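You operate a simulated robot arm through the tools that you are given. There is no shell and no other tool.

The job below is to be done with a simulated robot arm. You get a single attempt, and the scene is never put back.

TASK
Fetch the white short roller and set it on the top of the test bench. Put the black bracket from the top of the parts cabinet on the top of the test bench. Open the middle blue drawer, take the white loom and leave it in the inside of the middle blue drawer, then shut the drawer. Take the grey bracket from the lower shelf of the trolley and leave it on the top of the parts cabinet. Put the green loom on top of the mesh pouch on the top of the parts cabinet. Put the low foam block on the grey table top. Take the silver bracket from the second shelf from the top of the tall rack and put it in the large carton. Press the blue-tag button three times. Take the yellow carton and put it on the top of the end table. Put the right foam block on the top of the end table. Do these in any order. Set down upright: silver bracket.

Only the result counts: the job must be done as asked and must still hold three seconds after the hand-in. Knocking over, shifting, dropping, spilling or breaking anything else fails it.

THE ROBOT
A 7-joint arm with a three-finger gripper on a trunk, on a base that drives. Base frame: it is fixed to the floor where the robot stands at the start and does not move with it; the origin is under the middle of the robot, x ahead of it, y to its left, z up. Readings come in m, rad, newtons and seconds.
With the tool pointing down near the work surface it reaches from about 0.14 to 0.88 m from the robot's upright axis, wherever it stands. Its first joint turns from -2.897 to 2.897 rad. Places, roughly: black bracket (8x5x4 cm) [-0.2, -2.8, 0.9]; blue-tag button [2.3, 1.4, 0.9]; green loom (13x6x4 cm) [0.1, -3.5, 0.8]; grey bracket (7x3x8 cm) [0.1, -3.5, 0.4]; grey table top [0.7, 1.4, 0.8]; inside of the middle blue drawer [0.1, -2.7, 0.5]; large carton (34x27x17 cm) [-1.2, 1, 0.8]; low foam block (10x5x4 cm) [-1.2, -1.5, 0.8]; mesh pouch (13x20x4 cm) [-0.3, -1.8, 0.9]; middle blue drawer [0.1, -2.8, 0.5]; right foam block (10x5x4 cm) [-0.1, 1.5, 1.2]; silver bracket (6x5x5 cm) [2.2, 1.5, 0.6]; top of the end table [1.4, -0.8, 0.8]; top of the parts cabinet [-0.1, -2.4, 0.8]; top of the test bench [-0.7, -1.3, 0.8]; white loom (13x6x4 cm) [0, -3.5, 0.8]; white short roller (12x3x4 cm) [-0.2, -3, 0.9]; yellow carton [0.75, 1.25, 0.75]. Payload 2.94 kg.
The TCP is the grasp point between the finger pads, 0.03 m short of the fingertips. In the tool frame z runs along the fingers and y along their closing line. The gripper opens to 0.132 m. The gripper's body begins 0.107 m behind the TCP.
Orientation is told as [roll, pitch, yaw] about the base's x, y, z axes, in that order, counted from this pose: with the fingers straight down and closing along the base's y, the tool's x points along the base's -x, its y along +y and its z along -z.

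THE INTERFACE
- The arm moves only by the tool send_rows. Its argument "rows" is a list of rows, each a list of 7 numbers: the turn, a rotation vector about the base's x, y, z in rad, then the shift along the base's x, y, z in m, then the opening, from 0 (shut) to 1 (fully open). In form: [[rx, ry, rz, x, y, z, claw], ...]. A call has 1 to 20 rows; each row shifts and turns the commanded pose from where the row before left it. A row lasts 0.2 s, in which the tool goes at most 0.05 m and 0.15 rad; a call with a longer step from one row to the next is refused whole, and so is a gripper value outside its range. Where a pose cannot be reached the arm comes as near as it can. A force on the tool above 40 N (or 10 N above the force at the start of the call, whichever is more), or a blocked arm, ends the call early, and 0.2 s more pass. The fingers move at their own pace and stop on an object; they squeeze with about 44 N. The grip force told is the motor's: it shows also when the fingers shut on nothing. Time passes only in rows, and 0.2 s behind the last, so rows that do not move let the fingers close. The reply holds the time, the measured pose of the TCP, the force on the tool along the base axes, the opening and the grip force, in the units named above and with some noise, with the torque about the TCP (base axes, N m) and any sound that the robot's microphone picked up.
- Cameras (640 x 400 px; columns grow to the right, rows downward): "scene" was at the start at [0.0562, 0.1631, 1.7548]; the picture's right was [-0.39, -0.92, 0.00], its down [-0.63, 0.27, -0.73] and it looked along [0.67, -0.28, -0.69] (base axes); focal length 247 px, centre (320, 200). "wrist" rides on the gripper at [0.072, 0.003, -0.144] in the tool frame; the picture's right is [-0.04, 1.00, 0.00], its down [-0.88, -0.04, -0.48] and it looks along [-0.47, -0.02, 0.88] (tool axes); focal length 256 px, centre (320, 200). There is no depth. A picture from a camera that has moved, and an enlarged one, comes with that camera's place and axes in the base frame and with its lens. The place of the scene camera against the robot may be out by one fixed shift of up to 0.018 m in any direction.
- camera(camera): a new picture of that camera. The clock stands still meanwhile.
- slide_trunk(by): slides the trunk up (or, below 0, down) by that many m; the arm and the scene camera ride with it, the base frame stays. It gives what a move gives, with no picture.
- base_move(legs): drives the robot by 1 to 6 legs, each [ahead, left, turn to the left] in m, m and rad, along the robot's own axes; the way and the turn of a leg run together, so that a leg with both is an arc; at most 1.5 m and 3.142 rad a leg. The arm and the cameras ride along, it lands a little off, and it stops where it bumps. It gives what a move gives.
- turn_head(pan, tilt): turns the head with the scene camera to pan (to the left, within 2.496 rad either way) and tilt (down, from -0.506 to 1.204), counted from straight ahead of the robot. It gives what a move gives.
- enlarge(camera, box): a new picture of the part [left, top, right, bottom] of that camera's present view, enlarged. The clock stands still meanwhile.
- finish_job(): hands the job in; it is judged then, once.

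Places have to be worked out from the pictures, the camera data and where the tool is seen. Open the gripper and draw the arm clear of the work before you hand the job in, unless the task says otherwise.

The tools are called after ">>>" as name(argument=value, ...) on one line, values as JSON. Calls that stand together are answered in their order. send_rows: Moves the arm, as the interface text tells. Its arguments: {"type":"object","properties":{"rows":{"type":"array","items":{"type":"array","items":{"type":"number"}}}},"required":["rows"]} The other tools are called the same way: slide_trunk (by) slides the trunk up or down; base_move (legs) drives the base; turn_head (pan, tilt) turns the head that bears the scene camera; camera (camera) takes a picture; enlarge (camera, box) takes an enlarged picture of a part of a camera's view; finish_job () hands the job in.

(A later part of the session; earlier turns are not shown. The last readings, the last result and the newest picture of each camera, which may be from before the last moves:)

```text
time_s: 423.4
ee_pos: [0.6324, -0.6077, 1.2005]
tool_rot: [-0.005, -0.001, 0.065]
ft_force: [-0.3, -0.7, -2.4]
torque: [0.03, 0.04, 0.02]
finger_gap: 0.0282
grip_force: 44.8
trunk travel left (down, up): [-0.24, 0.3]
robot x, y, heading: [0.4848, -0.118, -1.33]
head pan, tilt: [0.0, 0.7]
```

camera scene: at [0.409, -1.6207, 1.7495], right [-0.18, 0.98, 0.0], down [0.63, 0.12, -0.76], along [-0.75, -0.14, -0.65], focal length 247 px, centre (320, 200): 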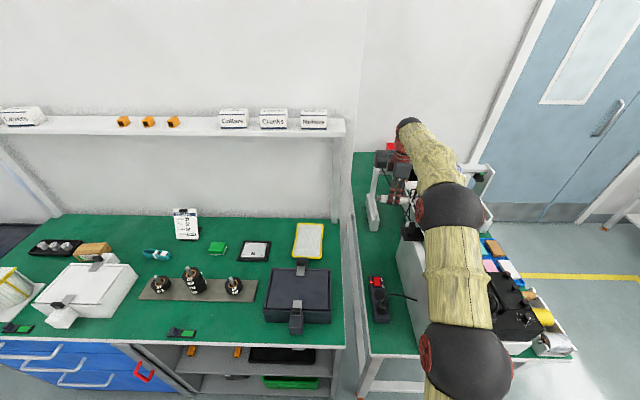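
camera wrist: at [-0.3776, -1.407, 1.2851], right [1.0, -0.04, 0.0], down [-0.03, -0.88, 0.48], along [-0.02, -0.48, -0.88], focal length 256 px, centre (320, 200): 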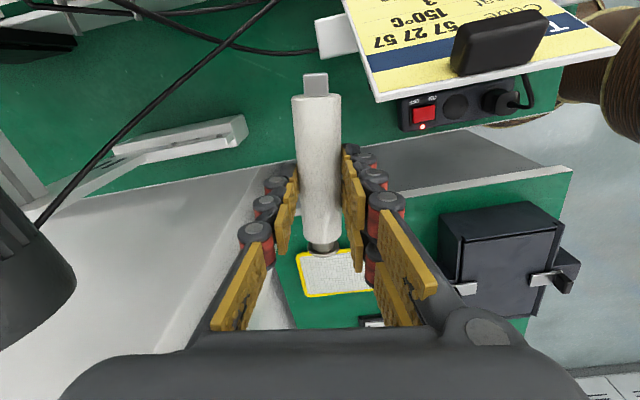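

I drive west along the test bench's front side.

>>> base_move(legs=[[0, 0, -0.045], [-0.1, -0.87, 0], [0, -0.84, 0]])

>>> turn_head(pan=-0.3, tilt=0.6)

>>> camera(camera="scene")

```text
time_s: 432.5
ee_pos: [-1.0959, -0.8358, 1.2]
tool_rot: [-0.004, -0.001, 0.012]
ft_force: [-0.1, -0.3, -1.7]
torque: [0.01, 0.02, 0.0]
finger_gap: 0.0286
grip_force: 43.8
trunk travel left (down, up): [-0.24, 0.3]
robot x, y, heading: [-1.219, -0.3406, -1.386]
head pan, tilt: [0.0, 0.7]
```

```text
time_s: 433.3
ee_pos: [-1.0977, -0.8353, 1.1997]
tool_rot: [-0.005, 0.001, 0.011]
ft_force: [-0.4, 0.6, -2.4]
torque: [-0.03, -0.02, -0.02]
finger_gap: 0.0282
grip_force: 43.7
trunk travel left (down, up): [-0.24, 0.3]
robot x, y, heading: [-1.224, -0.3398, -1.387]
head pan, tilt: [-0.3, 0.6]
```

```text
taken
camera scene: at [-1.0401, -0.359, 1.7582], right [-0.99, 0.11, 0.0], down [0.06, 0.56, -0.82], along [-0.09, -0.82, -0.57], focal length 247 px, centre (320, 200)
```

scene: 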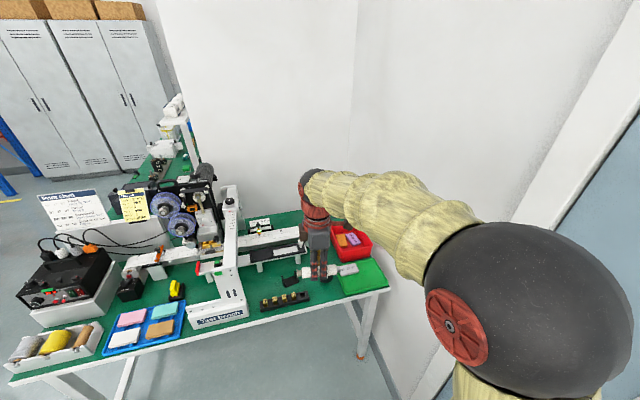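

I move up to the bench, lower the trunk, and carry the roller over the rail end at a safe height.

>>> base_move(legs=[[0.36, 0, 0]])

>>> send_rows(rows=[[0, 0, 0, -0.01, -0.03, 0.03, 0], [0, 0, 0, -0.01, -0.03, 0.03, 0], [0, 0, 0, -0.01, -0.03, 0.03, 0]])

>>> slide_trunk(by=-0.19)

>>> camera(camera="wrist")

```text
time_s: 435.6
ee_pos: [-1.0317, -1.1947, 1.2002]
tool_rot: [-0.003, 0.001, 0.009]
ft_force: [-0.3, 0.0, -1.7]
torque: [0.03, 0.01, 0.03]
finger_gap: 0.0284
grip_force: 44.2
trunk travel left (down, up): [-0.24, 0.3]
robot x, y, heading: [-1.1518, -0.7015, -1.389]
head pan, tilt: [-0.3, 0.6]
```

```text
time_s: 436.4
ee_pos: [-1.0622, -1.2833, 1.288]
tool_rot: [-0.004, -0.001, 0.008]
ft_force: [0.2, -1.1, -1.6]
torque: [0.01, 0.05, 0.0]
finger_gap: 0.0284
grip_force: 44.1
trunk travel left (down, up): [-0.24, 0.3]
robot x, y, heading: [-1.1557, -0.7003, -1.389]
head pan, tilt: [-0.3, 0.6]
```

```text
time_s: 438.5
ee_pos: [-1.0632, -1.2842, 1.0989]
tool_rot: [-0.005, -0.001, 0.009]
ft_force: [-0.5, 0.1, -1.5]
torque: [0.06, 0.0, -0.01]
finger_gap: 0.0285
grip_force: 44.2
trunk travel left (down, up): [-0.05, 0.49]
robot x, y, heading: [-1.1587, -0.7001, -1.388]
head pan, tilt: [-0.3, 0.6]
```

```text
taken
camera wrist: at [-1.1335, -1.2815, 1.2421], right [0.03, 1.0, 0.0], down [0.88, -0.03, 0.48], along [0.48, -0.02, -0.88], focal length 256 px, centre (320, 200)
```

wrist: 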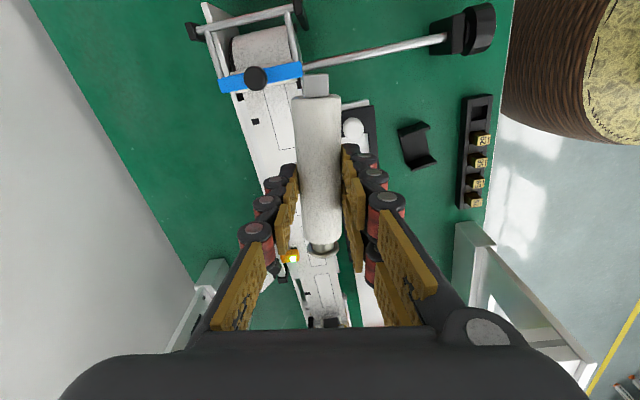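

Behind the rail there is ample free green surface around (-1.1, -1.56). I move over it.

>>> send_rows(rows=[[0, 0, 0, -0.0114, -0.0412, 0, 0], [0, 0, 0, -0.0114, -0.0412, 0, 0], [0, 0, 0, -0.0114, -0.0412, 0, 0], [0, 0, 0, -0.0114, -0.0412, 0, 0], [0, 0, 0, -0.0114, -0.0412, -0.005, 0], [0, 0, 0, 0, -0.005, -0.035, 0], [0, 0, 0, 0, -0.012, -0.035, 0], [0, 0, 0, 0, -0.02, -0.03, 0], [0, 0, 0, 0, -0.021, -0.02, 0]])

>>> camera(camera="wrist")

```text
time_s: 440.5
ee_pos: [-1.1167, -1.5485, 0.9717]
tool_rot: [-0.003, 0.0, 0.009]
ft_force: [0.1, -0.3, -2.0]
torque: [-0.01, 0.0, 0.01]
finger_gap: 0.0284
grip_force: 44.0
trunk travel left (down, up): [-0.05, 0.49]
robot x, y, heading: [-1.1512, -0.6983, -1.389]
head pan, tilt: [-0.3, 0.6]
```

```text
taken
camera wrist: at [-1.1884, -1.5457, 1.1149], right [0.03, 1.0, 0.0], down [0.88, -0.03, 0.48], along [0.48, -0.02, -0.88], focal length 256 px, centre (320, 200)
```

wrist: 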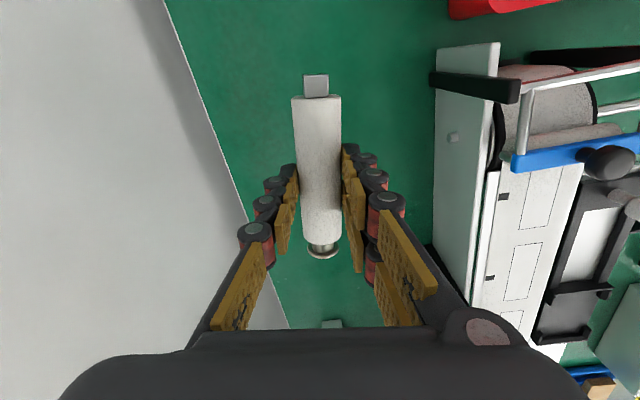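

Over clear surface. I descend.

>>> send_rows(rows=[[0, 0, 0, 0, 0, -0.04, 0], [0, 0, 0, 0, 0, -0.04, 0], [0, 0, 0, 0, 0, -0.04, 0], [0, 0, 0, 0, 0, -0.02, 0], [0, 0, 0, 0, 0, -0.006, 0]])

>>> send_rows(rows=[[0, 0, 0, 0, 0, -0.004, 0], [0, 0, 0, 0, 0, -0.003, 0], [0, 0, 0, 0, 0, -0.003, 0]])

```text
time_s: 441.7
ee_pos: [-1.1181, -1.5485, 0.8266]
tool_rot: [-0.002, 0.0, 0.009]
ft_force: [-0.6, -0.6, -2.1]
torque: [0.05, -0.03, -0.04]
finger_gap: 0.0285
grip_force: 44.1
trunk travel left (down, up): [-0.05, 0.49]
robot x, y, heading: [-1.1544, -0.6974, -1.393]
head pan, tilt: [-0.3, 0.6]
```

```text
time_s: 442.5
ee_pos: [-1.1181, -1.5486, 0.8166]
tool_rot: [-0.003, 0.0, 0.011]
ft_force: [0.1, -0.1, -2.0]
torque: [0.0, 0.02, 0.0]
finger_gap: 0.0287
grip_force: 43.9
trunk travel left (down, up): [-0.05, 0.49]
robot x, y, heading: [-1.1598, -0.701, -1.388]
head pan, tilt: [-0.3, 0.6]
```

A couple more millimetres to contact.

>>> send_rows(rows=[[0, 0, 0, 0, 0, -0.002, 0], [0, 0, 0, 0, 0, -0.002, 0], [0, 0, 0, 0, 0, -0.002, 0]])

```text
time_s: 443.3
ee_pos: [-1.1181, -1.5485, 0.8145]
tool_rot: [-0.009, -0.001, 0.008]
ft_force: [0.5, 0.2, 9.3]
torque: [-0.01, -0.11, 0.01]
finger_gap: 0.0285
grip_force: 44.1
trunk travel left (down, up): [-0.05, 0.49]
robot x, y, heading: [-1.1556, -0.7027, -1.392]
head pan, tilt: [-0.3, 0.6]
```

Contact at 9 N. I open gently and check.

>>> send_rows(rows=[[0, 0, 0, 0, 0, 0, 0.15], [0, 0, 0, 0, 0, 0, 0.25], [0, 0, 0, 0, 0, 0, 0.32], [0, 0, 0, 0, 0, 0, 0.38], [0, 0, 0, 0, 0, 0, 0.38]])

>>> camera(camera="wrist")

```text
time_s: 444.5
ee_pos: [-1.1182, -1.5492, 0.8118]
tool_rot: [-0.005, 0.0, 0.009]
ft_force: [1.0, -0.2, -0.1]
torque: [0.0, 0.0, 0.0]
finger_gap: 0.0499
grip_force: 0.1
trunk travel left (down, up): [-0.05, 0.49]
robot x, y, heading: [-1.1566, -0.7015, -1.392]
head pan, tilt: [-0.3, 0.6]
```

```text
taken
camera wrist: at [-1.1901, -1.5455, 0.9549], right [0.03, 1.0, 0.0], down [0.88, -0.03, 0.48], along [0.48, -0.02, -0.88], focal length 256 px, centre (320, 200)
```

wrist: 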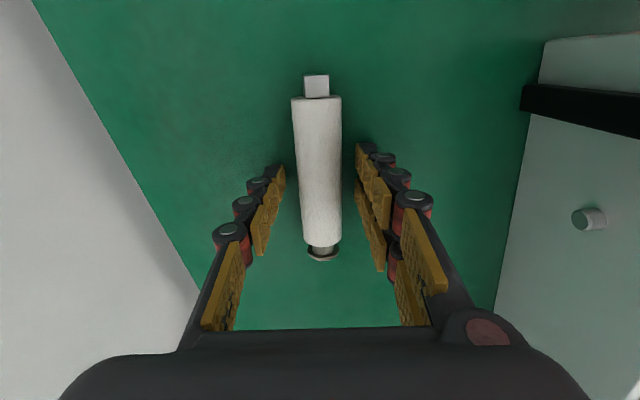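

The roller lies still on the test bench. I rise, first with the arm then with the trunk, and retract.

>>> send_rows(rows=[[0, 0, 0, 0, 0, 0.02, 0.38], [0, 0, 0, 0, 0, 0.035, 0.38], [0, 0, 0, 0, 0, 0.045, 0.38], [0, 0, 0, 0, 0, 0.045, 0.38]])

>>> slide_trunk(by=0.2)

>>> send_rows(rows=[[0, 0, 0, 0.0, 0.045, 0.005, 0.5], [0, 0, 0, 0.0, 0.045, 0.005, 0.5], [0, 0, -0.14, 0.005, 0.045, 0.005, 0.5], [0, 0, -0.14, 0.005, 0.045, 0.005, 0.5], [0, 0, -0.14, 0.005, 0.045, 0.005, 0.5], [0, 0, -0.14, 0.005, 0.045, 0.005, 0.5], [0, 0, -0.14, 0.005, 0.03, 0.005, 0.5], [0, 0, -0.14, 0.0, 0.0, 0.005, 0.5], [0, 0, -0.14, 0.0, 0.0, 0.005, 0.5], [0, 0, -0.14, 0.0, 0.0, 0.0, 0.5], [0, 0, -0.14, 0.0, 0.0, 0.0, 0.5], [0, 0, -0.14, 0.0, 0.0, 0.0, 0.5]])

>>> camera(camera="wrist")

```text
time_s: 445.5
ee_pos: [-1.1187, -1.549, 0.9568]
tool_rot: [-0.004, -0.002, 0.009]
ft_force: [-0.2, -0.4, -0.3]
torque: [0.02, -0.01, 0.03]
finger_gap: 0.0502
grip_force: 0.0
trunk travel left (down, up): [-0.05, 0.49]
robot x, y, heading: [-1.1536, -0.6987, -1.39]
head pan, tilt: [-0.3, 0.6]
```

```text
time_s: 447.7
ee_pos: [-1.1194, -1.5492, 1.1581]
tool_rot: [-0.004, -0.001, 0.009]
ft_force: [0.0, 0.4, 0.7]
torque: [-0.01, -0.01, -0.01]
finger_gap: 0.0501
grip_force: 0.0
trunk travel left (down, up): [-0.25, 0.29]
robot x, y, heading: [-1.1516, -0.6981, -1.391]
head pan, tilt: [-0.3, 0.6]
```

```text
time_s: 450.3
ee_pos: [-1.0946, -1.2488, 1.2018]
tool_rot: [-0.007, 0.0, -1.394]
ft_force: [-0.1, 0.2, -0.5]
torque: [-0.02, -0.01, 0.02]
finger_gap: 0.0659
grip_force: 0.1
trunk travel left (down, up): [-0.25, 0.29]
robot x, y, heading: [-1.1572, -0.7003, -1.389]
head pan, tilt: [-0.3, 0.6]
```

```text
taken
camera wrist: at [-1.1023, -1.1772, 1.3458], right [0.99, 0.13, 0.0], down [0.12, -0.87, 0.48], along [0.06, -0.47, -0.88], focal length 256 px, centre (320, 200)
```

wrist: 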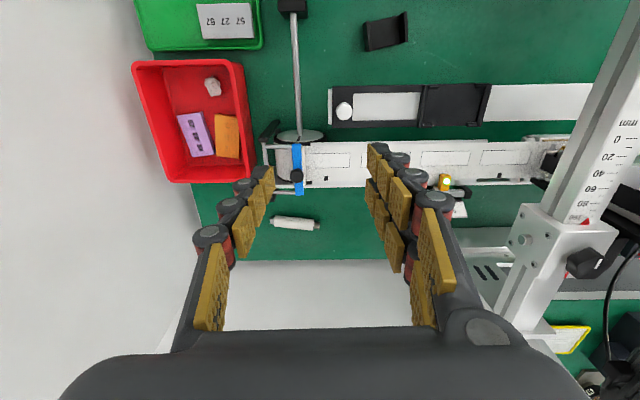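

Roller and bracket are both on the test bench. I drive back round to the trolley for the grey bracket and the looms.

>>> base_move(legs=[[-0.4, 0, 0], [0, 0.9, 0], [0, 0.9, 0], [1.2, 0, 0], [1.4, 0, 0]])

```text
time_s: 473.9
ee_pos: [1.1677, -3.0796, 1.2023]
tool_rot: [-0.006, 0.0, -1.36]
ft_force: [-0.1, 0.2, -0.6]
torque: [0.03, -0.01, -0.01]
finger_gap: 0.0662
grip_force: 0.2
trunk travel left (down, up): [-0.25, 0.29]
robot x, y, heading: [1.0925, -2.5303, -1.358]
head pan, tilt: [-0.3, 0.6]
```

>>> base_move(legs=[[0.75, -0.1, 0], [0, 0, -1.59]])

>>> turn_head(pan=0.1, tilt=0.7)

>>> camera(camera="scene")

```text
time_s: 481.9
ee_pos: [0.604, -3.356, 1.2024]
tool_rot: [-0.006, 0.0, -2.953]
ft_force: [-0.6, 0.0, -0.8]
torque: [-0.04, -0.02, 0.02]
finger_gap: 0.0657
grip_force: 0.0
trunk travel left (down, up): [-0.25, 0.29]
robot x, y, heading: [1.1517, -3.2909, -2.952]
head pan, tilt: [-0.3, 0.6]
```

```text
time_s: 482.7
ee_pos: [0.6028, -3.3562, 1.2019]
tool_rot: [-0.005, -0.001, -2.954]
ft_force: [1.1, 0.5, 0.3]
torque: [0.03, 0.0, 0.02]
finger_gap: 0.0661
grip_force: 0.1
trunk travel left (down, up): [-0.25, 0.29]
robot x, y, heading: [1.1519, -3.2917, -2.954]
head pan, tilt: [0.099, 0.7]
```

```text
taken
camera scene: at [1.1446, -3.4922, 1.7596], right [-0.28, 0.96, 0.0], down [0.62, 0.18, -0.76], along [-0.73, -0.22, -0.64], focal length 247 px, centre (320, 200)
```

scene: 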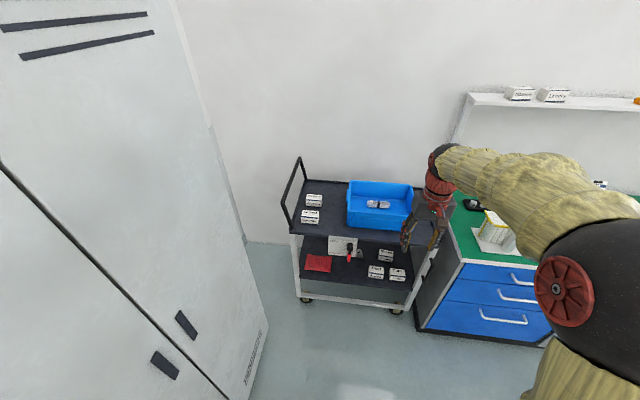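

The trolley is ahead. I enlarge it to locate the grey bracket on its lower shelf.

>>> enlarge(camera="scene", box=[270, 150, 450, 320])

```text
2.35 times, centred on (360, 235) of scene
camera zoom: at [1.1446, -3.4922, 1.7596], right [-0.28, 0.96, 0.0], down [0.62, 0.18, -0.76], along [-0.73, -0.22, -0.64], focal length 582 px, centre (226, 118)
```

zoom: 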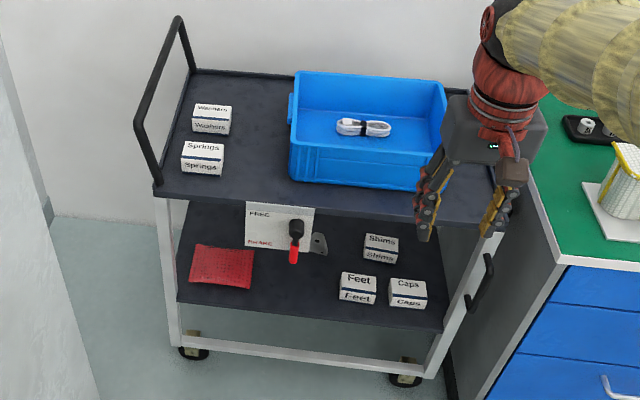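

The grey bracket is on the lower shelf at about (0.065, -3.53), behind the brake lever. I lower the trunk and turn the tool nearly horizontal in front of the trolley.

>>> slide_trunk(by=-0.24)

>>> send_rows(rows=[[-0.0264, 0.1389, 0, 0, -0.006, -0.03, 0.8], [-0.0264, 0.1389, 0, 0, -0.006, -0.035, 0.8], [-0.0264, 0.1389, 0, 0, -0.006, -0.04, 0.8], [-0.0264, 0.1389, 0, 0, -0.006, -0.04, 0.8], [-0.0264, 0.1389, 0, 0, -0.006, -0.04, 0.8], [-0.0264, 0.1389, 0, 0, -0.006, -0.04, 0.8], [-0.0264, 0.1389, 0, 0, -0.006, -0.04, 0.8], [-0.0264, 0.1389, 0, 0, -0.006, -0.04, 0.8], [0, 0, 0, 0, -0.006, -0.045, 0.8], [0, 0, 0, 0, -0.006, -0.045, 0.8], [0, 0, 0, 0, -0.006, -0.045, 0.8], [0, 0, 0, 0, -0.006, -0.04, 0.8]])

>>> camera(camera="wrist")

```text
time_s: 485.2
ee_pos: [0.603, -3.3559, 0.963]
tool_rot: [-0.006, -0.001, -2.954]
ft_force: [0.2, -0.1, -0.4]
torque: [0.0, -0.01, 0.01]
finger_gap: 0.0659
grip_force: 0.1
trunk travel left (down, up): [-0.01, 0.53]
robot x, y, heading: [1.1511, -3.2907, -2.953]
head pan, tilt: [0.099, 0.7]
```

```text
time_s: 487.8
ee_pos: [0.5998, -3.43, 0.4831]
tool_rot: [0.0, -1.132, -2.958]
ft_force: [-0.2, 0.0, 1.2]
torque: [-0.01, -0.07, -0.01]
finger_gap: 0.1053
grip_force: 0.0
trunk travel left (down, up): [-0.01, 0.53]
robot x, y, heading: [1.1544, -3.2909, -2.95]
head pan, tilt: [0.099, 0.7]
```

```text
taken
camera wrist: at [0.7592, -3.4039, 0.4763], right [0.16, -0.99, 0.04], down [0.05, 0.05, 1.0], along [-0.99, -0.16, 0.06], focal length 256 px, centre (320, 200)
```

wrist: 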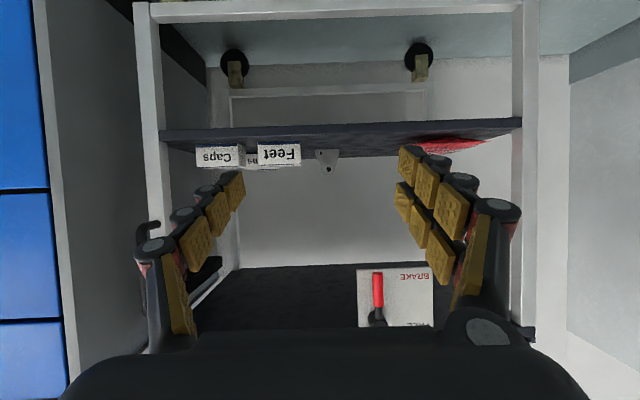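

I enlarge the bracket in this low horizontal view.

>>> enlarge(camera="wrist", box=[250, 120, 410, 220])

```text
4.00 times, centred on (330, 170) of wrist
camera zoom: at [0.7592, -3.4039, 0.4763], right [0.16, -0.99, 0.04], down [0.05, 0.05, 1.0], along [-0.99, -0.16, 0.06], focal length 1024 px, centre (280, 320)
```

zoom: 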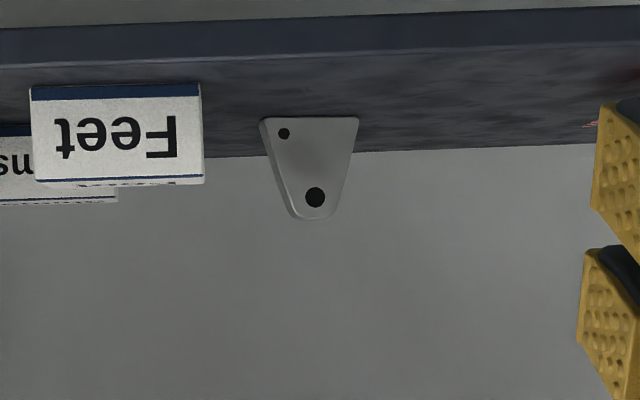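

The bracket is a tapered plate facing the front, centre ≈(0.068, -3.537, 0.415), shelf z≈0.38. I narrow the opening, lower slightly and drive the tool in beneath the trolley top.

>>> send_rows(rows=[[0, 0, 0, 0, -0.006, -0.02, 0.64], [0, 0, 0, 0, -0.006, -0.018, 0.64], [0, 0, 0, 0, 0, 0, 0.64]])

>>> base_move(legs=[[0.33, 0, 0]])

>>> camera(camera="wrist")

>>> camera(camera="scene")

```text
time_s: 488.6
ee_pos: [0.6, -3.4403, 0.4426]
tool_rot: [-0.001, -1.131, -2.955]
ft_force: [1.1, 1.4, 0.3]
torque: [0.01, 0.01, 0.04]
finger_gap: 0.0845
grip_force: 0.1
trunk travel left (down, up): [-0.01, 0.53]
robot x, y, heading: [1.1544, -3.2915, -2.953]
head pan, tilt: [0.099, 0.7]
```

```text
time_s: 490.8
ee_pos: [0.2758, -3.5014, 0.4436]
tool_rot: [-0.003, -1.131, -2.957]
ft_force: [-0.4, -0.5, -0.3]
torque: [0.01, 0.0, 0.01]
finger_gap: 0.0845
grip_force: 0.1
trunk travel left (down, up): [-0.01, 0.53]
robot x, y, heading: [0.8286, -3.3551, -2.956]
head pan, tilt: [0.099, 0.7]
```

```text
taken
camera wrist: at [0.4349, -3.4768, 0.4385], right [0.16, -0.99, 0.04], down [0.05, 0.05, 1.0], along [-0.99, -0.16, 0.06], focal length 256 px, centre (320, 200)
```

wrist: 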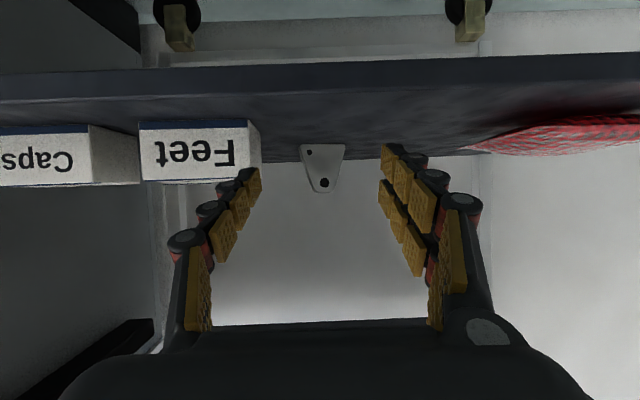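

```text
taken
camera scene: at [0.8185, -3.5545, 1.5196], right [-0.28, 0.96, 0.0], down [0.62, 0.18, -0.76], along [-0.73, -0.22, -0.64], focal length 247 px, centre (320, 200)
```

scene: 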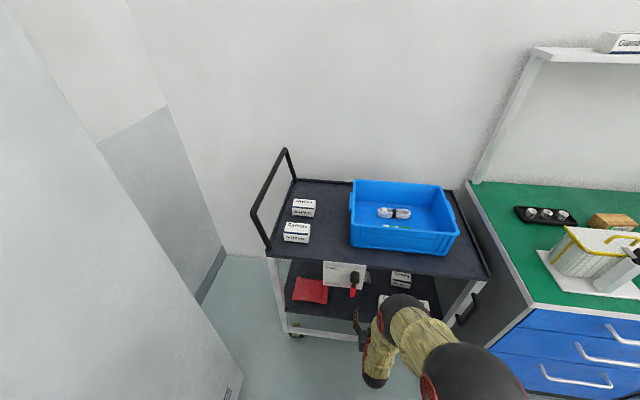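

I first shift sideways away from the Feet box, then advance straight in.

>>> send_rows(rows=[[0, 0, 0, 0, -0.018, 0, 0.64], [0, 0, 0, 0, -0.018, 0, 0.64], [0, 0, 0, -0.035, -0.001, -0.004, 0.64], [0, 0, 0, -0.035, -0.001, -0.004, 0.64], [0, 0, 0, -0.035, -0.001, -0.004, 0.64], [0, 0, 0, -0.035, -0.001, -0.004, 0.64]])

>>> camera(camera="wrist")

```text
time_s: 492.2
ee_pos: [0.1353, -3.5439, 0.427]
tool_rot: [-0.002, -1.131, -2.959]
ft_force: [-0.2, 0.9, -0.1]
torque: [0.02, 0.02, -0.01]
finger_gap: 0.0844
grip_force: 0.0
trunk travel left (down, up): [-0.01, 0.53]
robot x, y, heading: [0.8258, -3.3499, -2.954]
head pan, tilt: [0.099, 0.7]
```

```text
taken
camera wrist: at [0.2949, -3.5177, 0.4226], right [0.16, -0.99, 0.04], down [0.05, 0.05, 1.0], along [-0.99, -0.16, 0.05], focal length 256 px, centre (320, 200)
```

wrist: 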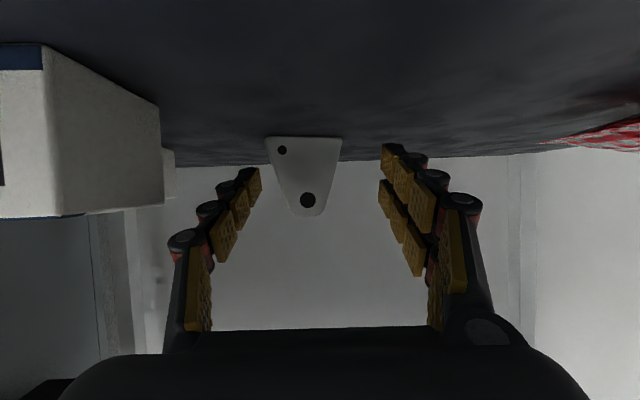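

The bracket is now 1.5 cm to the left of the axis; I advance the last 7.7 cm while correcting sideways.

>>> send_rows(rows=[[0, 0, 0, -0.025, 0.0015, -0.003, 0.64], [0, 0, 0, -0.025, 0.0015, -0.003, 0.64]])

>>> camera(camera="wrist")

```text
time_s: 492.8
ee_pos: [0.0856, -3.5418, 0.4219]
tool_rot: [-0.004, -1.131, -2.958]
ft_force: [0.9, -0.3, -1.5]
torque: [-0.01, 0.01, 0.02]
finger_gap: 0.0843
grip_force: 0.1
trunk travel left (down, up): [-0.01, 0.53]
robot x, y, heading: [0.8248, -3.3548, -2.951]
head pan, tilt: [0.099, 0.7]
```

```text
taken
camera wrist: at [0.2457, -3.5155, 0.4166], right [0.16, -0.99, 0.04], down [0.05, 0.05, 1.0], along [-0.99, -0.16, 0.06], focal length 256 px, centre (320, 200)
```

wrist: 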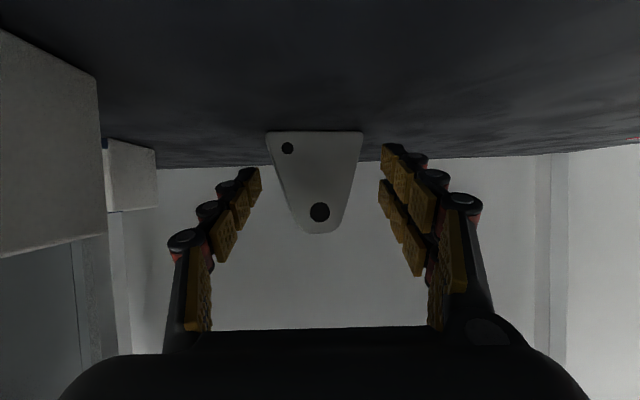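

Nearly there: 3 cm more, then close.

>>> send_rows(rows=[[0, 0, 0, -0.015, 0.0005, -0.002, 0.64], [0, 0, 0, -0.015, 0.0005, -0.001, 0.64], [0, 0, 0, 0, 0, 0, 0.5], [0, 0, 0, 0, 0, 0, 0.4], [0, 0, 0, 0, 0, 0, 0.3], [0, 0, 0, 0, 0, 0, 0.3]])

>>> camera(camera="wrist")

```text
time_s: 494.2
ee_pos: [0.0566, -3.5402, 0.4177]
tool_rot: [-0.003, -1.132, -2.959]
ft_force: [0.9, -1.4, 3.7]
torque: [-0.2, -0.04, 0.02]
finger_gap: 0.0552
grip_force: 28.5
trunk travel left (down, up): [-0.01, 0.53]
robot x, y, heading: [0.828, -3.3569, -2.953]
head pan, tilt: [0.099, 0.7]
```

```text
taken
camera wrist: at [0.2146, -3.5136, 0.4132], right [0.16, -0.99, 0.04], down [0.05, 0.05, 1.0], along [-0.99, -0.16, 0.06], focal length 256 px, centre (320, 200)
```

wrist: 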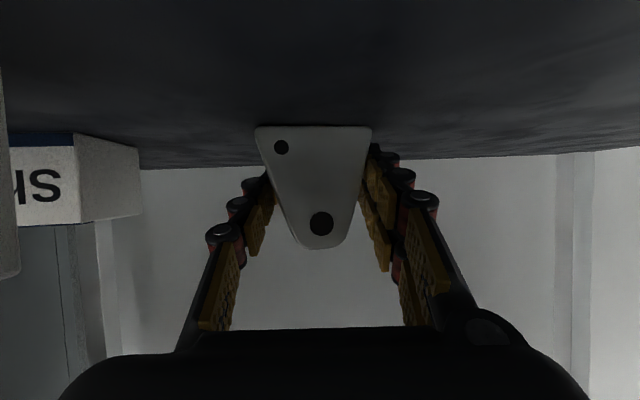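

Gripped at 5.5 cm. I tighten and lift a little to test the hold.

>>> send_rows(rows=[[0, 0, 0, 0, 0, 0, 0.1], [0, 0, 0, 0, 0, 0, 0.1], [0, 0, 0, 0, 0, 0.008, 0.1], [0, 0, 0, 0, 0, 0.012, 0.1], [0, 0, 0, 0, 0, 0.01, 0.1]])

>>> camera(camera="wrist")

```text
time_s: 495.4
ee_pos: [0.0562, -3.5386, 0.4472]
tool_rot: [-0.001, -1.129, -2.959]
ft_force: [0.1, -0.8, -2.2]
torque: [-0.02, 0.06, 0.01]
finger_gap: 0.0528
grip_force: 43.9
trunk travel left (down, up): [-0.01, 0.53]
robot x, y, heading: [0.8283, -3.3516, -2.949]
head pan, tilt: [0.099, 0.7]
```

```text
taken
camera wrist: at [0.2155, -3.5132, 0.4434], right [0.16, -0.99, 0.04], down [0.05, 0.05, 1.0], along [-0.99, -0.16, 0.05], focal length 256 px, centre (320, 200)
```

wrist: 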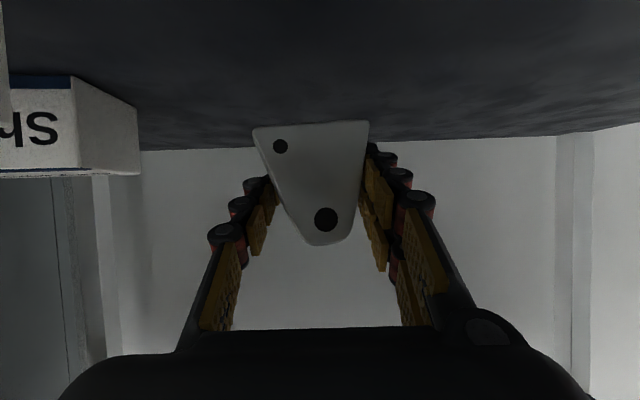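

It holds. I retract straight out along x, then back the base away.

>>> send_rows(rows=[[0, 0, 0, 0.03, -0.002, 0.0, 0.1], [0, 0, 0, 0.04, -0.002, 0.0, 0.1], [0, 0, 0, 0.04, 0.0, 0.0, 0.1], [0, 0, 0, 0.04, 0.0, 0.0, 0.1], [0, 0, 0, 0.04, 0.0, 0.0, 0.1]])

>>> base_move(legs=[[-0.4, 0, 0]])

>>> camera(camera="wrist")

```text
time_s: 496.6
ee_pos: [0.2448, -3.5427, 0.4489]
tool_rot: [-0.002, -1.133, -2.957]
ft_force: [-0.7, 0.9, -1.6]
torque: [0.0, -0.05, -0.02]
finger_gap: 0.0529
grip_force: 44.6
trunk travel left (down, up): [-0.01, 0.53]
robot x, y, heading: [0.8289, -3.3532, -2.953]
head pan, tilt: [0.099, 0.7]
```

```text
time_s: 499.1
ee_pos: [0.6408, -3.4655, 0.4488]
tool_rot: [-0.002, -1.132, -2.961]
ft_force: [-0.7, 0.0, -1.5]
torque: [-0.02, 0.02, 0.01]
finger_gap: 0.0524
grip_force: 43.7
trunk travel left (down, up): [-0.01, 0.53]
robot x, y, heading: [1.2202, -3.2814, -2.956]
head pan, tilt: [0.099, 0.7]
```

```text
taken
camera wrist: at [0.8008, -3.4411, 0.4436], right [0.16, -0.99, 0.04], down [0.05, 0.05, 1.0], along [-0.99, -0.16, 0.06], focal length 256 px, centre (320, 200)
```

wrist: 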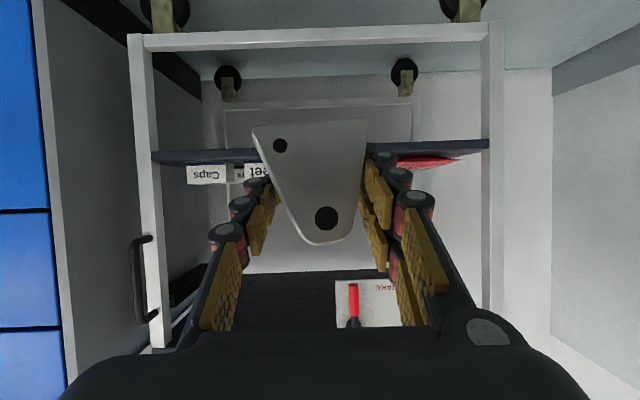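

The grey bracket is in hand. I raise the trunk fully and drive along to the right part of the cabinet, where there is free space near its front edge.

>>> slide_trunk(by=0.5)

>>> base_move(legs=[[0, -1.45, 0]])

>>> turn_head(pan=0.0, tilt=0.8)

>>> camera(camera="scene")

>>> camera(camera="wrist")

```text
refused: 0.5 is not a number from -0.4 to 0.4
```

```text
time_s: 506.5
ee_pos: [0.3711, -2.0073, 0.4485]
tool_rot: [-0.002, -1.132, -2.963]
ft_force: [-1.1, 0.4, -2.5]
torque: [0.02, 0.0, 0.0]
finger_gap: 0.0516
grip_force: 43.8
trunk travel left (down, up): [-0.01, 0.53]
robot x, y, heading: [0.9543, -1.8202, -2.96]
head pan, tilt: [0.099, 0.7]
```

```text
time_s: 507.1
ee_pos: [0.3702, -2.0078, 0.4482]
tool_rot: [-0.003, -1.13, -2.965]
ft_force: [0.1, 0.5, -2.1]
torque: [-0.03, 0.02, 0.01]
finger_gap: 0.052
grip_force: 44.1
trunk travel left (down, up): [-0.01, 0.53]
robot x, y, heading: [0.9523, -1.8245, -2.962]
head pan, tilt: [0.0, 0.799]
```

```text
taken
camera scene: at [0.9454, -2.0133, 1.5114], right [-0.18, 0.98, 0.0], down [0.7, 0.13, -0.7], along [-0.69, -0.13, -0.72], focal length 247 px, centre (320, 200)
```

scene: 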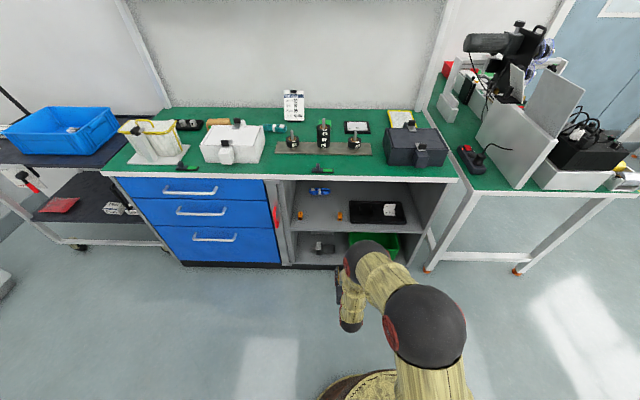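

```text
taken
camera wrist: at [0.5302, -1.9826, 0.4436], right [0.16, -0.99, 0.04], down [0.05, 0.05, 1.0], along [-0.99, -0.15, 0.05], focal length 256 px, centre (320, 200)
```

wrist: 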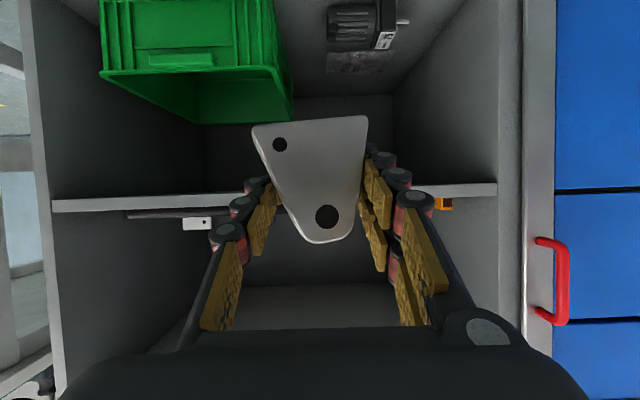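

The trunk call was refused (limit 0.4); the drive went fine. I raise the trunk in two steps now.

>>> slide_trunk(by=0.4)

>>> slide_trunk(by=0.1)

>>> camera(camera="wrist")

>>> camera(camera="scene")

```text
time_s: 511.0
ee_pos: [0.3706, -2.008, 0.848]
tool_rot: [-0.003, -1.131, -2.964]
ft_force: [0.4, -0.1, -2.8]
torque: [-0.01, 0.03, 0.01]
finger_gap: 0.0516
grip_force: 44.1
trunk travel left (down, up): [-0.41, 0.13]
robot x, y, heading: [0.948, -1.8218, -2.963]
head pan, tilt: [0.0, 0.799]
```

```text
time_s: 512.3
ee_pos: [0.3707, -2.0068, 0.9475]
tool_rot: [-0.003, -1.13, -2.964]
ft_force: [0.8, 0.5, -0.9]
torque: [0.0, -0.01, -0.03]
finger_gap: 0.0516
grip_force: 43.8
trunk travel left (down, up): [-0.51, 0.03]
robot x, y, heading: [0.9511, -1.819, -2.961]
head pan, tilt: [0.0, 0.799]
```

```text
taken
camera wrist: at [0.5301, -1.9827, 0.9433], right [0.16, -0.99, 0.04], down [0.05, 0.05, 1.0], along [-0.99, -0.15, 0.05], focal length 256 px, centre (320, 200)
```

wrist: 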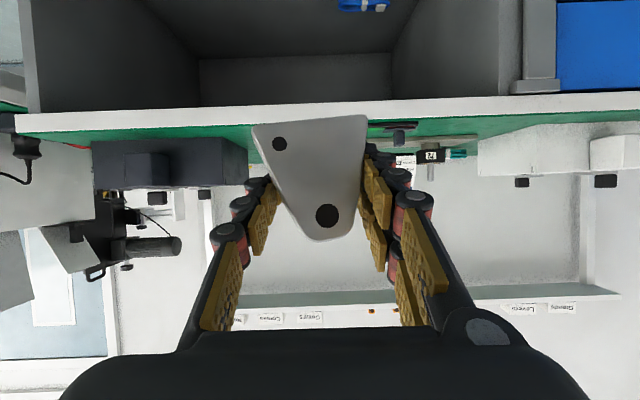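

```text
taken
camera scene: at [0.9451, -2.0135, 2.0112], right [-0.18, 0.98, 0.0], down [0.71, 0.13, -0.7], along [-0.69, -0.13, -0.72], focal length 247 px, centre (320, 200)
```

scene: 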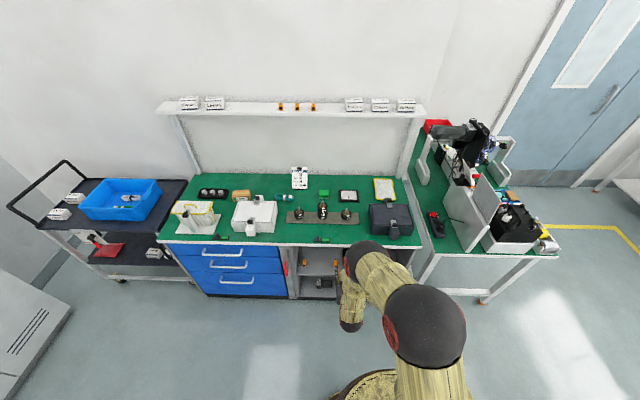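

An excellent high view. I enlarge the cabinet top to pick the set-down spot.

>>> enlarge(camera="scene", box=[230, 150, 440, 270])

```text
3.05 times, centred on (335, 210) of scene
camera zoom: at [0.9451, -2.0135, 2.0112], right [-0.18, 0.98, 0.0], down [0.71, 0.13, -0.7], along [-0.69, -0.13, -0.72], focal length 753 px, centre (274, 170)
```

zoom: 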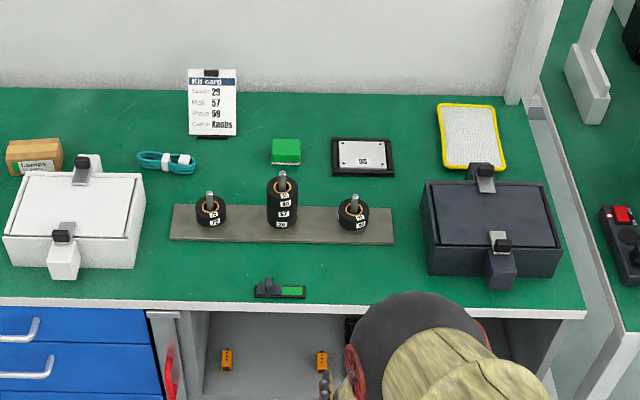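

The free patch centred on (0.06, -2.0) is about 13 × 20 cm. I drive the bracket over it.

>>> base_move(legs=[[0, -0.06, 0], [0.29, 0, 0]])

>>> camera(camera="wrist")

```text
time_s: 514.8
ee_pos: [0.081, -2.0008, 0.9479]
tool_rot: [0.0, -1.13, -2.96]
ft_force: [-0.2, -0.5, -2.0]
torque: [0.01, 0.0, -0.02]
finger_gap: 0.0513
grip_force: 43.7
trunk travel left (down, up): [-0.51, 0.03]
robot x, y, heading: [0.6655, -1.8102, -2.958]
head pan, tilt: [0.0, 0.799]
```

```text
taken
camera wrist: at [0.241, -1.9759, 0.9432], right [0.16, -0.99, 0.04], down [0.05, 0.05, 1.0], along [-0.99, -0.16, 0.05], focal length 256 px, centre (320, 200)
```

wrist: 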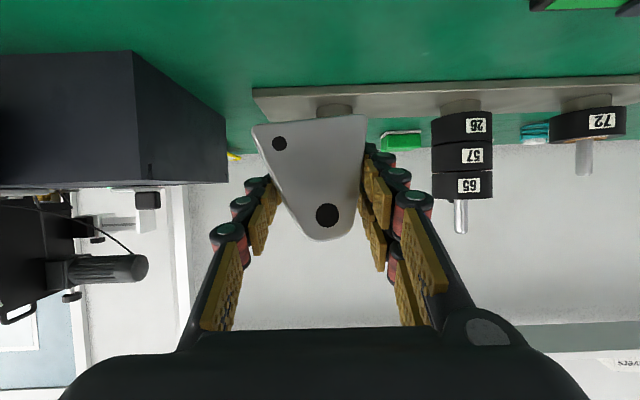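

I level the bracket's base edge with a small roll and lower it towards the surface.

>>> send_rows(rows=[[-0.054, -0.01, 0, -0.014, -0.002, -0.015, 0.1], [0, 0, 0, 0, 0, -0.02, 0.1], [0, 0, 0, 0, 0, -0.01, 0.1], [0, 0, 0, 0, 0, -0.006, 0.1]])

>>> camera(camera="wrist")

```text
time_s: 515.8
ee_pos: [0.068, -2.0033, 0.8974]
tool_rot: [0.128, -1.129, -3.078]
ft_force: [0.2, -0.2, -2.0]
torque: [-0.03, 0.0, -0.01]
finger_gap: 0.0516
grip_force: 44.1
trunk travel left (down, up): [-0.51, 0.03]
robot x, y, heading: [0.6648, -1.8099, -2.955]
head pan, tilt: [0.0, 0.799]
```

```text
taken
camera wrist: at [0.2276, -1.9779, 0.8931], right [0.16, -0.98, 0.09], down [0.04, 0.1, 0.99], along [-0.99, -0.15, 0.05], focal length 256 px, centre (320, 200)
```

wrist: 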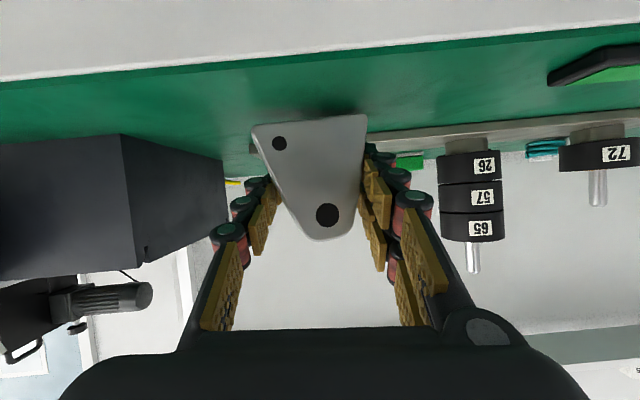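

Now parallel to the surface. I step down to contact.

>>> send_rows(rows=[[0, 0, 0, 0, 0, -0.004, 0.1], [0, 0, 0, 0, 0, -0.003, 0.1], [0, 0, 0, 0, 0, -0.003, 0.1], [0, 0, 0, 0, 0, -0.002, 0.1]])

```text
time_s: 516.7
ee_pos: [0.0668, -2.0032, 0.8931]
tool_rot: [0.136, -1.141, -3.088]
ft_force: [12.6, 7.0, 23.9]
torque: [-0.36, -0.71, 0.4]
finger_gap: 0.0519
grip_force: 44.2
trunk travel left (down, up): [-0.51, 0.03]
robot x, y, heading: [0.6629, -1.8126, -2.954]
head pan, tilt: [0.0, 0.799]
stopped in row 4: the force on the tool passed its limit at 42 N (the readings are from after the stop); the commanded pose is now the measured one
```

Contact. I relieve a touch and open slowly.

>>> send_rows(rows=[[0, 0, 0, 0, 0, 0.002, 0.1], [0, 0, 0, 0, 0, 0, 0.35], [0, 0, 0, 0, 0, 0, 0.42], [0, 0, 0, 0, 0, 0, 0.48], [0, 0, 0, 0, 0, 0, 0.52], [0, 0, 0, 0, 0, 0, 0.56]])

>>> camera(camera="wrist")

```text
time_s: 518.1
ee_pos: [0.0665, -2.0026, 0.894]
tool_rot: [0.132, -1.137, -3.084]
ft_force: [0.1, 0.1, 0.4]
torque: [-0.03, -0.02, -0.02]
finger_gap: 0.074
grip_force: 0.0
trunk travel left (down, up): [-0.51, 0.03]
robot x, y, heading: [0.6627, -1.8114, -2.953]
head pan, tilt: [0.0, 0.799]
```

```text
taken
camera wrist: at [0.2249, -1.9783, 0.8872], right [0.16, -0.98, 0.09], down [0.05, 0.1, 0.99], along [-0.99, -0.15, 0.06], focal length 256 px, centre (320, 200)
```

wrist: 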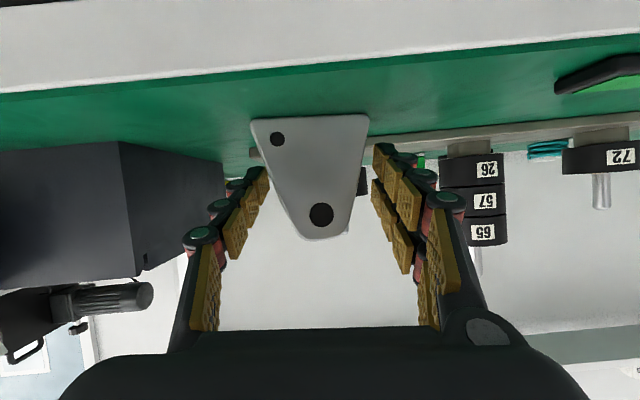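

The grey bracket stands on the cabinet top. I withdraw straight backwards.

>>> send_rows(rows=[[0, 0, 0, 0.02, 0.004, 0.002, 0.6], [0, 0, 0, 0.035, 0.006, 0.003, 0.7], [0, 0, 0, 0.04, 0.007, 0.003, 0.7], [0, 0, 0, 0.04, 0.007, 0.003, 0.7]])

>>> base_move(legs=[[-0.3, 0, 0]])

>>> camera(camera="wrist")

```text
time_s: 519.1
ee_pos: [0.1988, -1.9799, 0.9059]
tool_rot: [0.135, -1.137, -3.083]
ft_force: [0.5, 0.2, -0.3]
torque: [0.02, -0.01, 0.0]
finger_gap: 0.0925
grip_force: 0.1
trunk travel left (down, up): [-0.51, 0.03]
robot x, y, heading: [0.6638, -1.8159, -2.951]
head pan, tilt: [0.0, 0.799]
```

```text
time_s: 521.1
ee_pos: [0.4883, -1.9252, 0.9045]
tool_rot: [0.134, -1.136, -3.084]
ft_force: [1.4, 0.1, 0.3]
torque: [-0.01, 0.0, 0.01]
finger_gap: 0.0924
grip_force: 0.1
trunk travel left (down, up): [-0.51, 0.03]
robot x, y, heading: [0.9498, -1.758, -2.959]
head pan, tilt: [0.0, 0.799]
```

```text
taken
camera wrist: at [0.6476, -1.9, 0.899], right [0.16, -0.98, 0.09], down [0.05, 0.1, 0.99], along [-0.99, -0.15, 0.06], focal length 256 px, centre (320, 200)
```

wrist: 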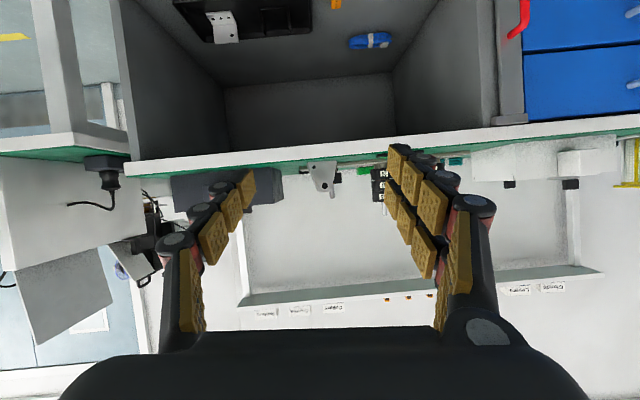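

Now I restore the vertical tool while rising.

>>> send_rows(rows=[[0.054, 0.01, 0, 0, 0, 0.02, 0.7], [0.0264, -0.1389, 0, 0, 0, 0.03, 0.7], [0.0264, -0.1389, 0, 0, 0, 0.03, 0.7], [0.0264, -0.1389, 0, 0, 0, 0.03, 0.7], [0.0264, -0.1389, 0, 0, 0, 0.03, 0.7], [0.0264, -0.1389, 0, 0, 0, 0.03, 0.7], [0.0264, -0.1389, 0, 0, 0, 0.03, 0.7], [0.0264, -0.1389, 0, 0, 0, 0.03, 0.7], [0.0264, -0.1389, 0, 0, 0, 0.03, 0.7]])

>>> enlarge(camera="scene", box=[180, 150, 440, 290])

```text
time_s: 523.1
ee_pos: [0.4799, -1.9113, 1.1327]
tool_rot: [-0.073, -0.19, -2.929]
ft_force: [0.4, -0.4, 1.0]
torque: [-0.02, 0.1, -0.14]
finger_gap: 0.0924
grip_force: 0.0
out of reach, approached as far as the arm can: row 8, 9
trunk travel left (down, up): [-0.51, 0.03]
robot x, y, heading: [0.9519, -1.7617, -2.957]
head pan, tilt: [0.0, 0.799]
```

```text
2.46 times, centred on (310, 220) of scene
camera zoom: at [0.9478, -1.9498, 2.0115], right [-0.18, 0.98, 0.0], down [0.7, 0.13, -0.7], along [-0.69, -0.13, -0.72], focal length 608 px, centre (345, 151)
```

zoom: 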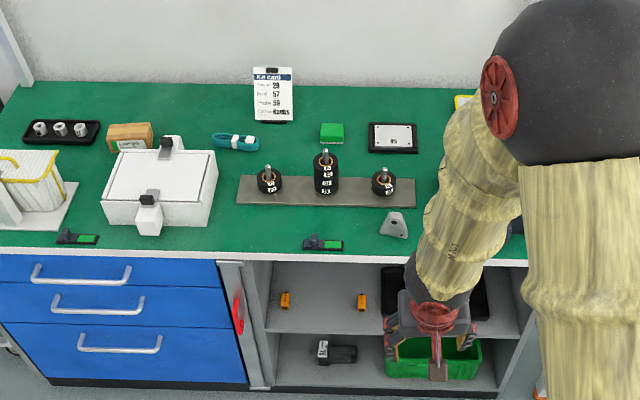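

The grey bracket stands safely on the cabinet. The un-tilt was limited by a joint; I lower the trunk, raise the tool relative to it and finish the rotation.

>>> slide_trunk(by=-0.25)

>>> send_rows(rows=[[0, 0, 0, -0.01, 0, 0.045, 0.7], [0, 0, 0, -0.01, 0, 0.045, 0.7], [0, 0, 0, -0.01, 0, 0.045, 0.7], [-0.0157, -0.1006, 0, 0, 0, 0.045, 0.7], [-0.0157, -0.1006, 0, 0, 0, 0.045, 0.7], [0, 0, 0, 0, 0, 0.03, 0.7]])

```text
time_s: 525.7
ee_pos: [0.4798, -1.9119, 0.882]
tool_rot: [-0.065, -0.188, -2.961]
ft_force: [0.1, 0.6, -0.3]
torque: [-0.01, 0.0, 0.01]
finger_gap: 0.0924
grip_force: 0.1
trunk travel left (down, up): [-0.26, 0.28]
robot x, y, heading: [0.9522, -1.7589, -2.956]
head pan, tilt: [0.0, 0.799]
```

```text
time_s: 527.1
ee_pos: [0.465, -1.9062, 1.019]
tool_rot: [-0.075, -0.195, -2.959]
ft_force: [0.3, 0.4, -0.1]
torque: [-0.03, 0.1, 0.05]
finger_gap: 0.0924
grip_force: 0.1
out of reach, approached as far as the arm can: row 3, 4, 5, 6
trunk travel left (down, up): [-0.26, 0.28]
robot x, y, heading: [0.9513, -1.7645, -2.958]
head pan, tilt: [0.0, 0.799]
```

Still limited. I try extending the tool further out, where the joints should relax, then finish the rotation.

>>> send_rows(rows=[[0, 0, 0, -0.045, -0.008, 0, 0.7], [0, 0, 0, -0.045, -0.008, 0, 0.7], [0, 0, 0, -0.045, -0.008, 0.01, 0.7], [0, 0, 0, 0, 0, 0.04, 0.7], [0, 0, 0, 0, 0, 0.04, 0.7]])

>>> camera(camera="scene")

```text
time_s: 528.3
ee_pos: [0.434, -1.9078, 0.9967]
tool_rot: [-0.075, -0.191, -2.96]
ft_force: [0.6, 0.1, -0.9]
torque: [0.01, -0.01, 0.0]
finger_gap: 0.0925
grip_force: 0.0
out of reach, approached as far as the arm can: row 1, 2, 3, 4, 5
trunk travel left (down, up): [-0.26, 0.28]
robot x, y, heading: [0.9535, -1.7589, -2.961]
head pan, tilt: [0.0, 0.799]
```

```text
taken
camera scene: at [0.9451, -1.9512, 1.7613], right [-0.18, 0.98, 0.0], down [0.71, 0.13, -0.7], along [-0.69, -0.13, -0.72], focal length 247 px, centre (320, 200)
```

scene: 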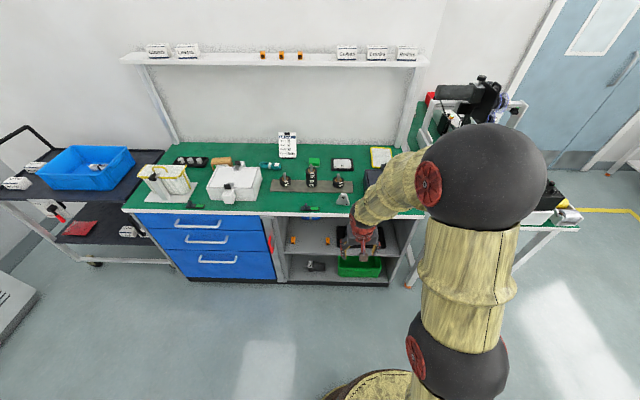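

I'll tilt forward again slightly, climb to a roomier pose, and then un-tilt from there.

>>> send_rows(rows=[[-0.024, 0.131, 0, 0, 0, 0, 0.7], [-0.024, 0.131, 0, 0, 0, 0, 0.7], [-0.024, 0.131, 0, 0, 0, 0, 0.7], [0, 0, 0, 0, 0, 0.03, 0.7], [0, 0, 0, 0, 0, 0.03, 0.7], [0, 0, 0, 0, 0, 0.03, 0.7]])

```text
time_s: 529.7
ee_pos: [0.4322, -1.9039, 1.0862]
tool_rot: [-0.085, -0.527, -2.958]
ft_force: [0.3, 0.1, -0.8]
torque: [-0.02, 0.01, 0.0]
finger_gap: 0.0925
grip_force: 0.0
out of reach, approached as far as the arm can: row 2
trunk travel left (down, up): [-0.26, 0.28]
robot x, y, heading: [0.9502, -1.764, -2.958]
head pan, tilt: [0.0, 0.799]
```

That freed the arm. I climb further and then un-tilt.

>>> send_rows(rows=[[0, 0, 0, -0.03, -0.005, 0.035, 0.7], [0, 0, 0, -0.03, -0.005, 0.035, 0.7], [0, 0, 0, -0.03, -0.005, 0.035, 0.7], [0, 0, 0, -0.01, -0.002, 0.035, 0.7]])

```text
time_s: 530.7
ee_pos: [0.3308, -1.921, 1.2265]
tool_rot: [-0.084, -0.524, -2.959]
ft_force: [0.6, -0.1, -0.2]
torque: [0.0, -0.02, 0.01]
finger_gap: 0.0925
grip_force: 0.2
trunk travel left (down, up): [-0.26, 0.28]
robot x, y, heading: [0.949, -1.7589, -2.954]
head pan, tilt: [0.0, 0.799]
```

>>> send_rows(rows=[[0.0238, -0.1288, 0, 0, 0, 0, 0.7], [0.0238, -0.1288, 0, 0, 0, 0, 0.7], [0.0238, -0.1288, 0, 0, 0, 0, 0.7], [0.0238, -0.1288, 0, 0, 0, 0, 0.7], [-0.0826, -0.0152, 0, 0, 0, 0, 0.7], [0, 0, 0, 0, 0, 0, 0.7]])

```text
time_s: 532.1
ee_pos: [0.3301, -1.9198, 1.2261]
tool_rot: [-0.085, -0.528, -2.962]
ft_force: [0.3, 0.2, -0.1]
torque: [0.02, -0.02, -0.02]
finger_gap: 0.0921
grip_force: 0.1
out of reach, approached as far as the arm can: row 1, 2, 3, 4, 5
trunk travel left (down, up): [-0.26, 0.28]
robot x, y, heading: [0.9521, -1.7606, -2.96]
head pan, tilt: [0.0, 0.799]
```

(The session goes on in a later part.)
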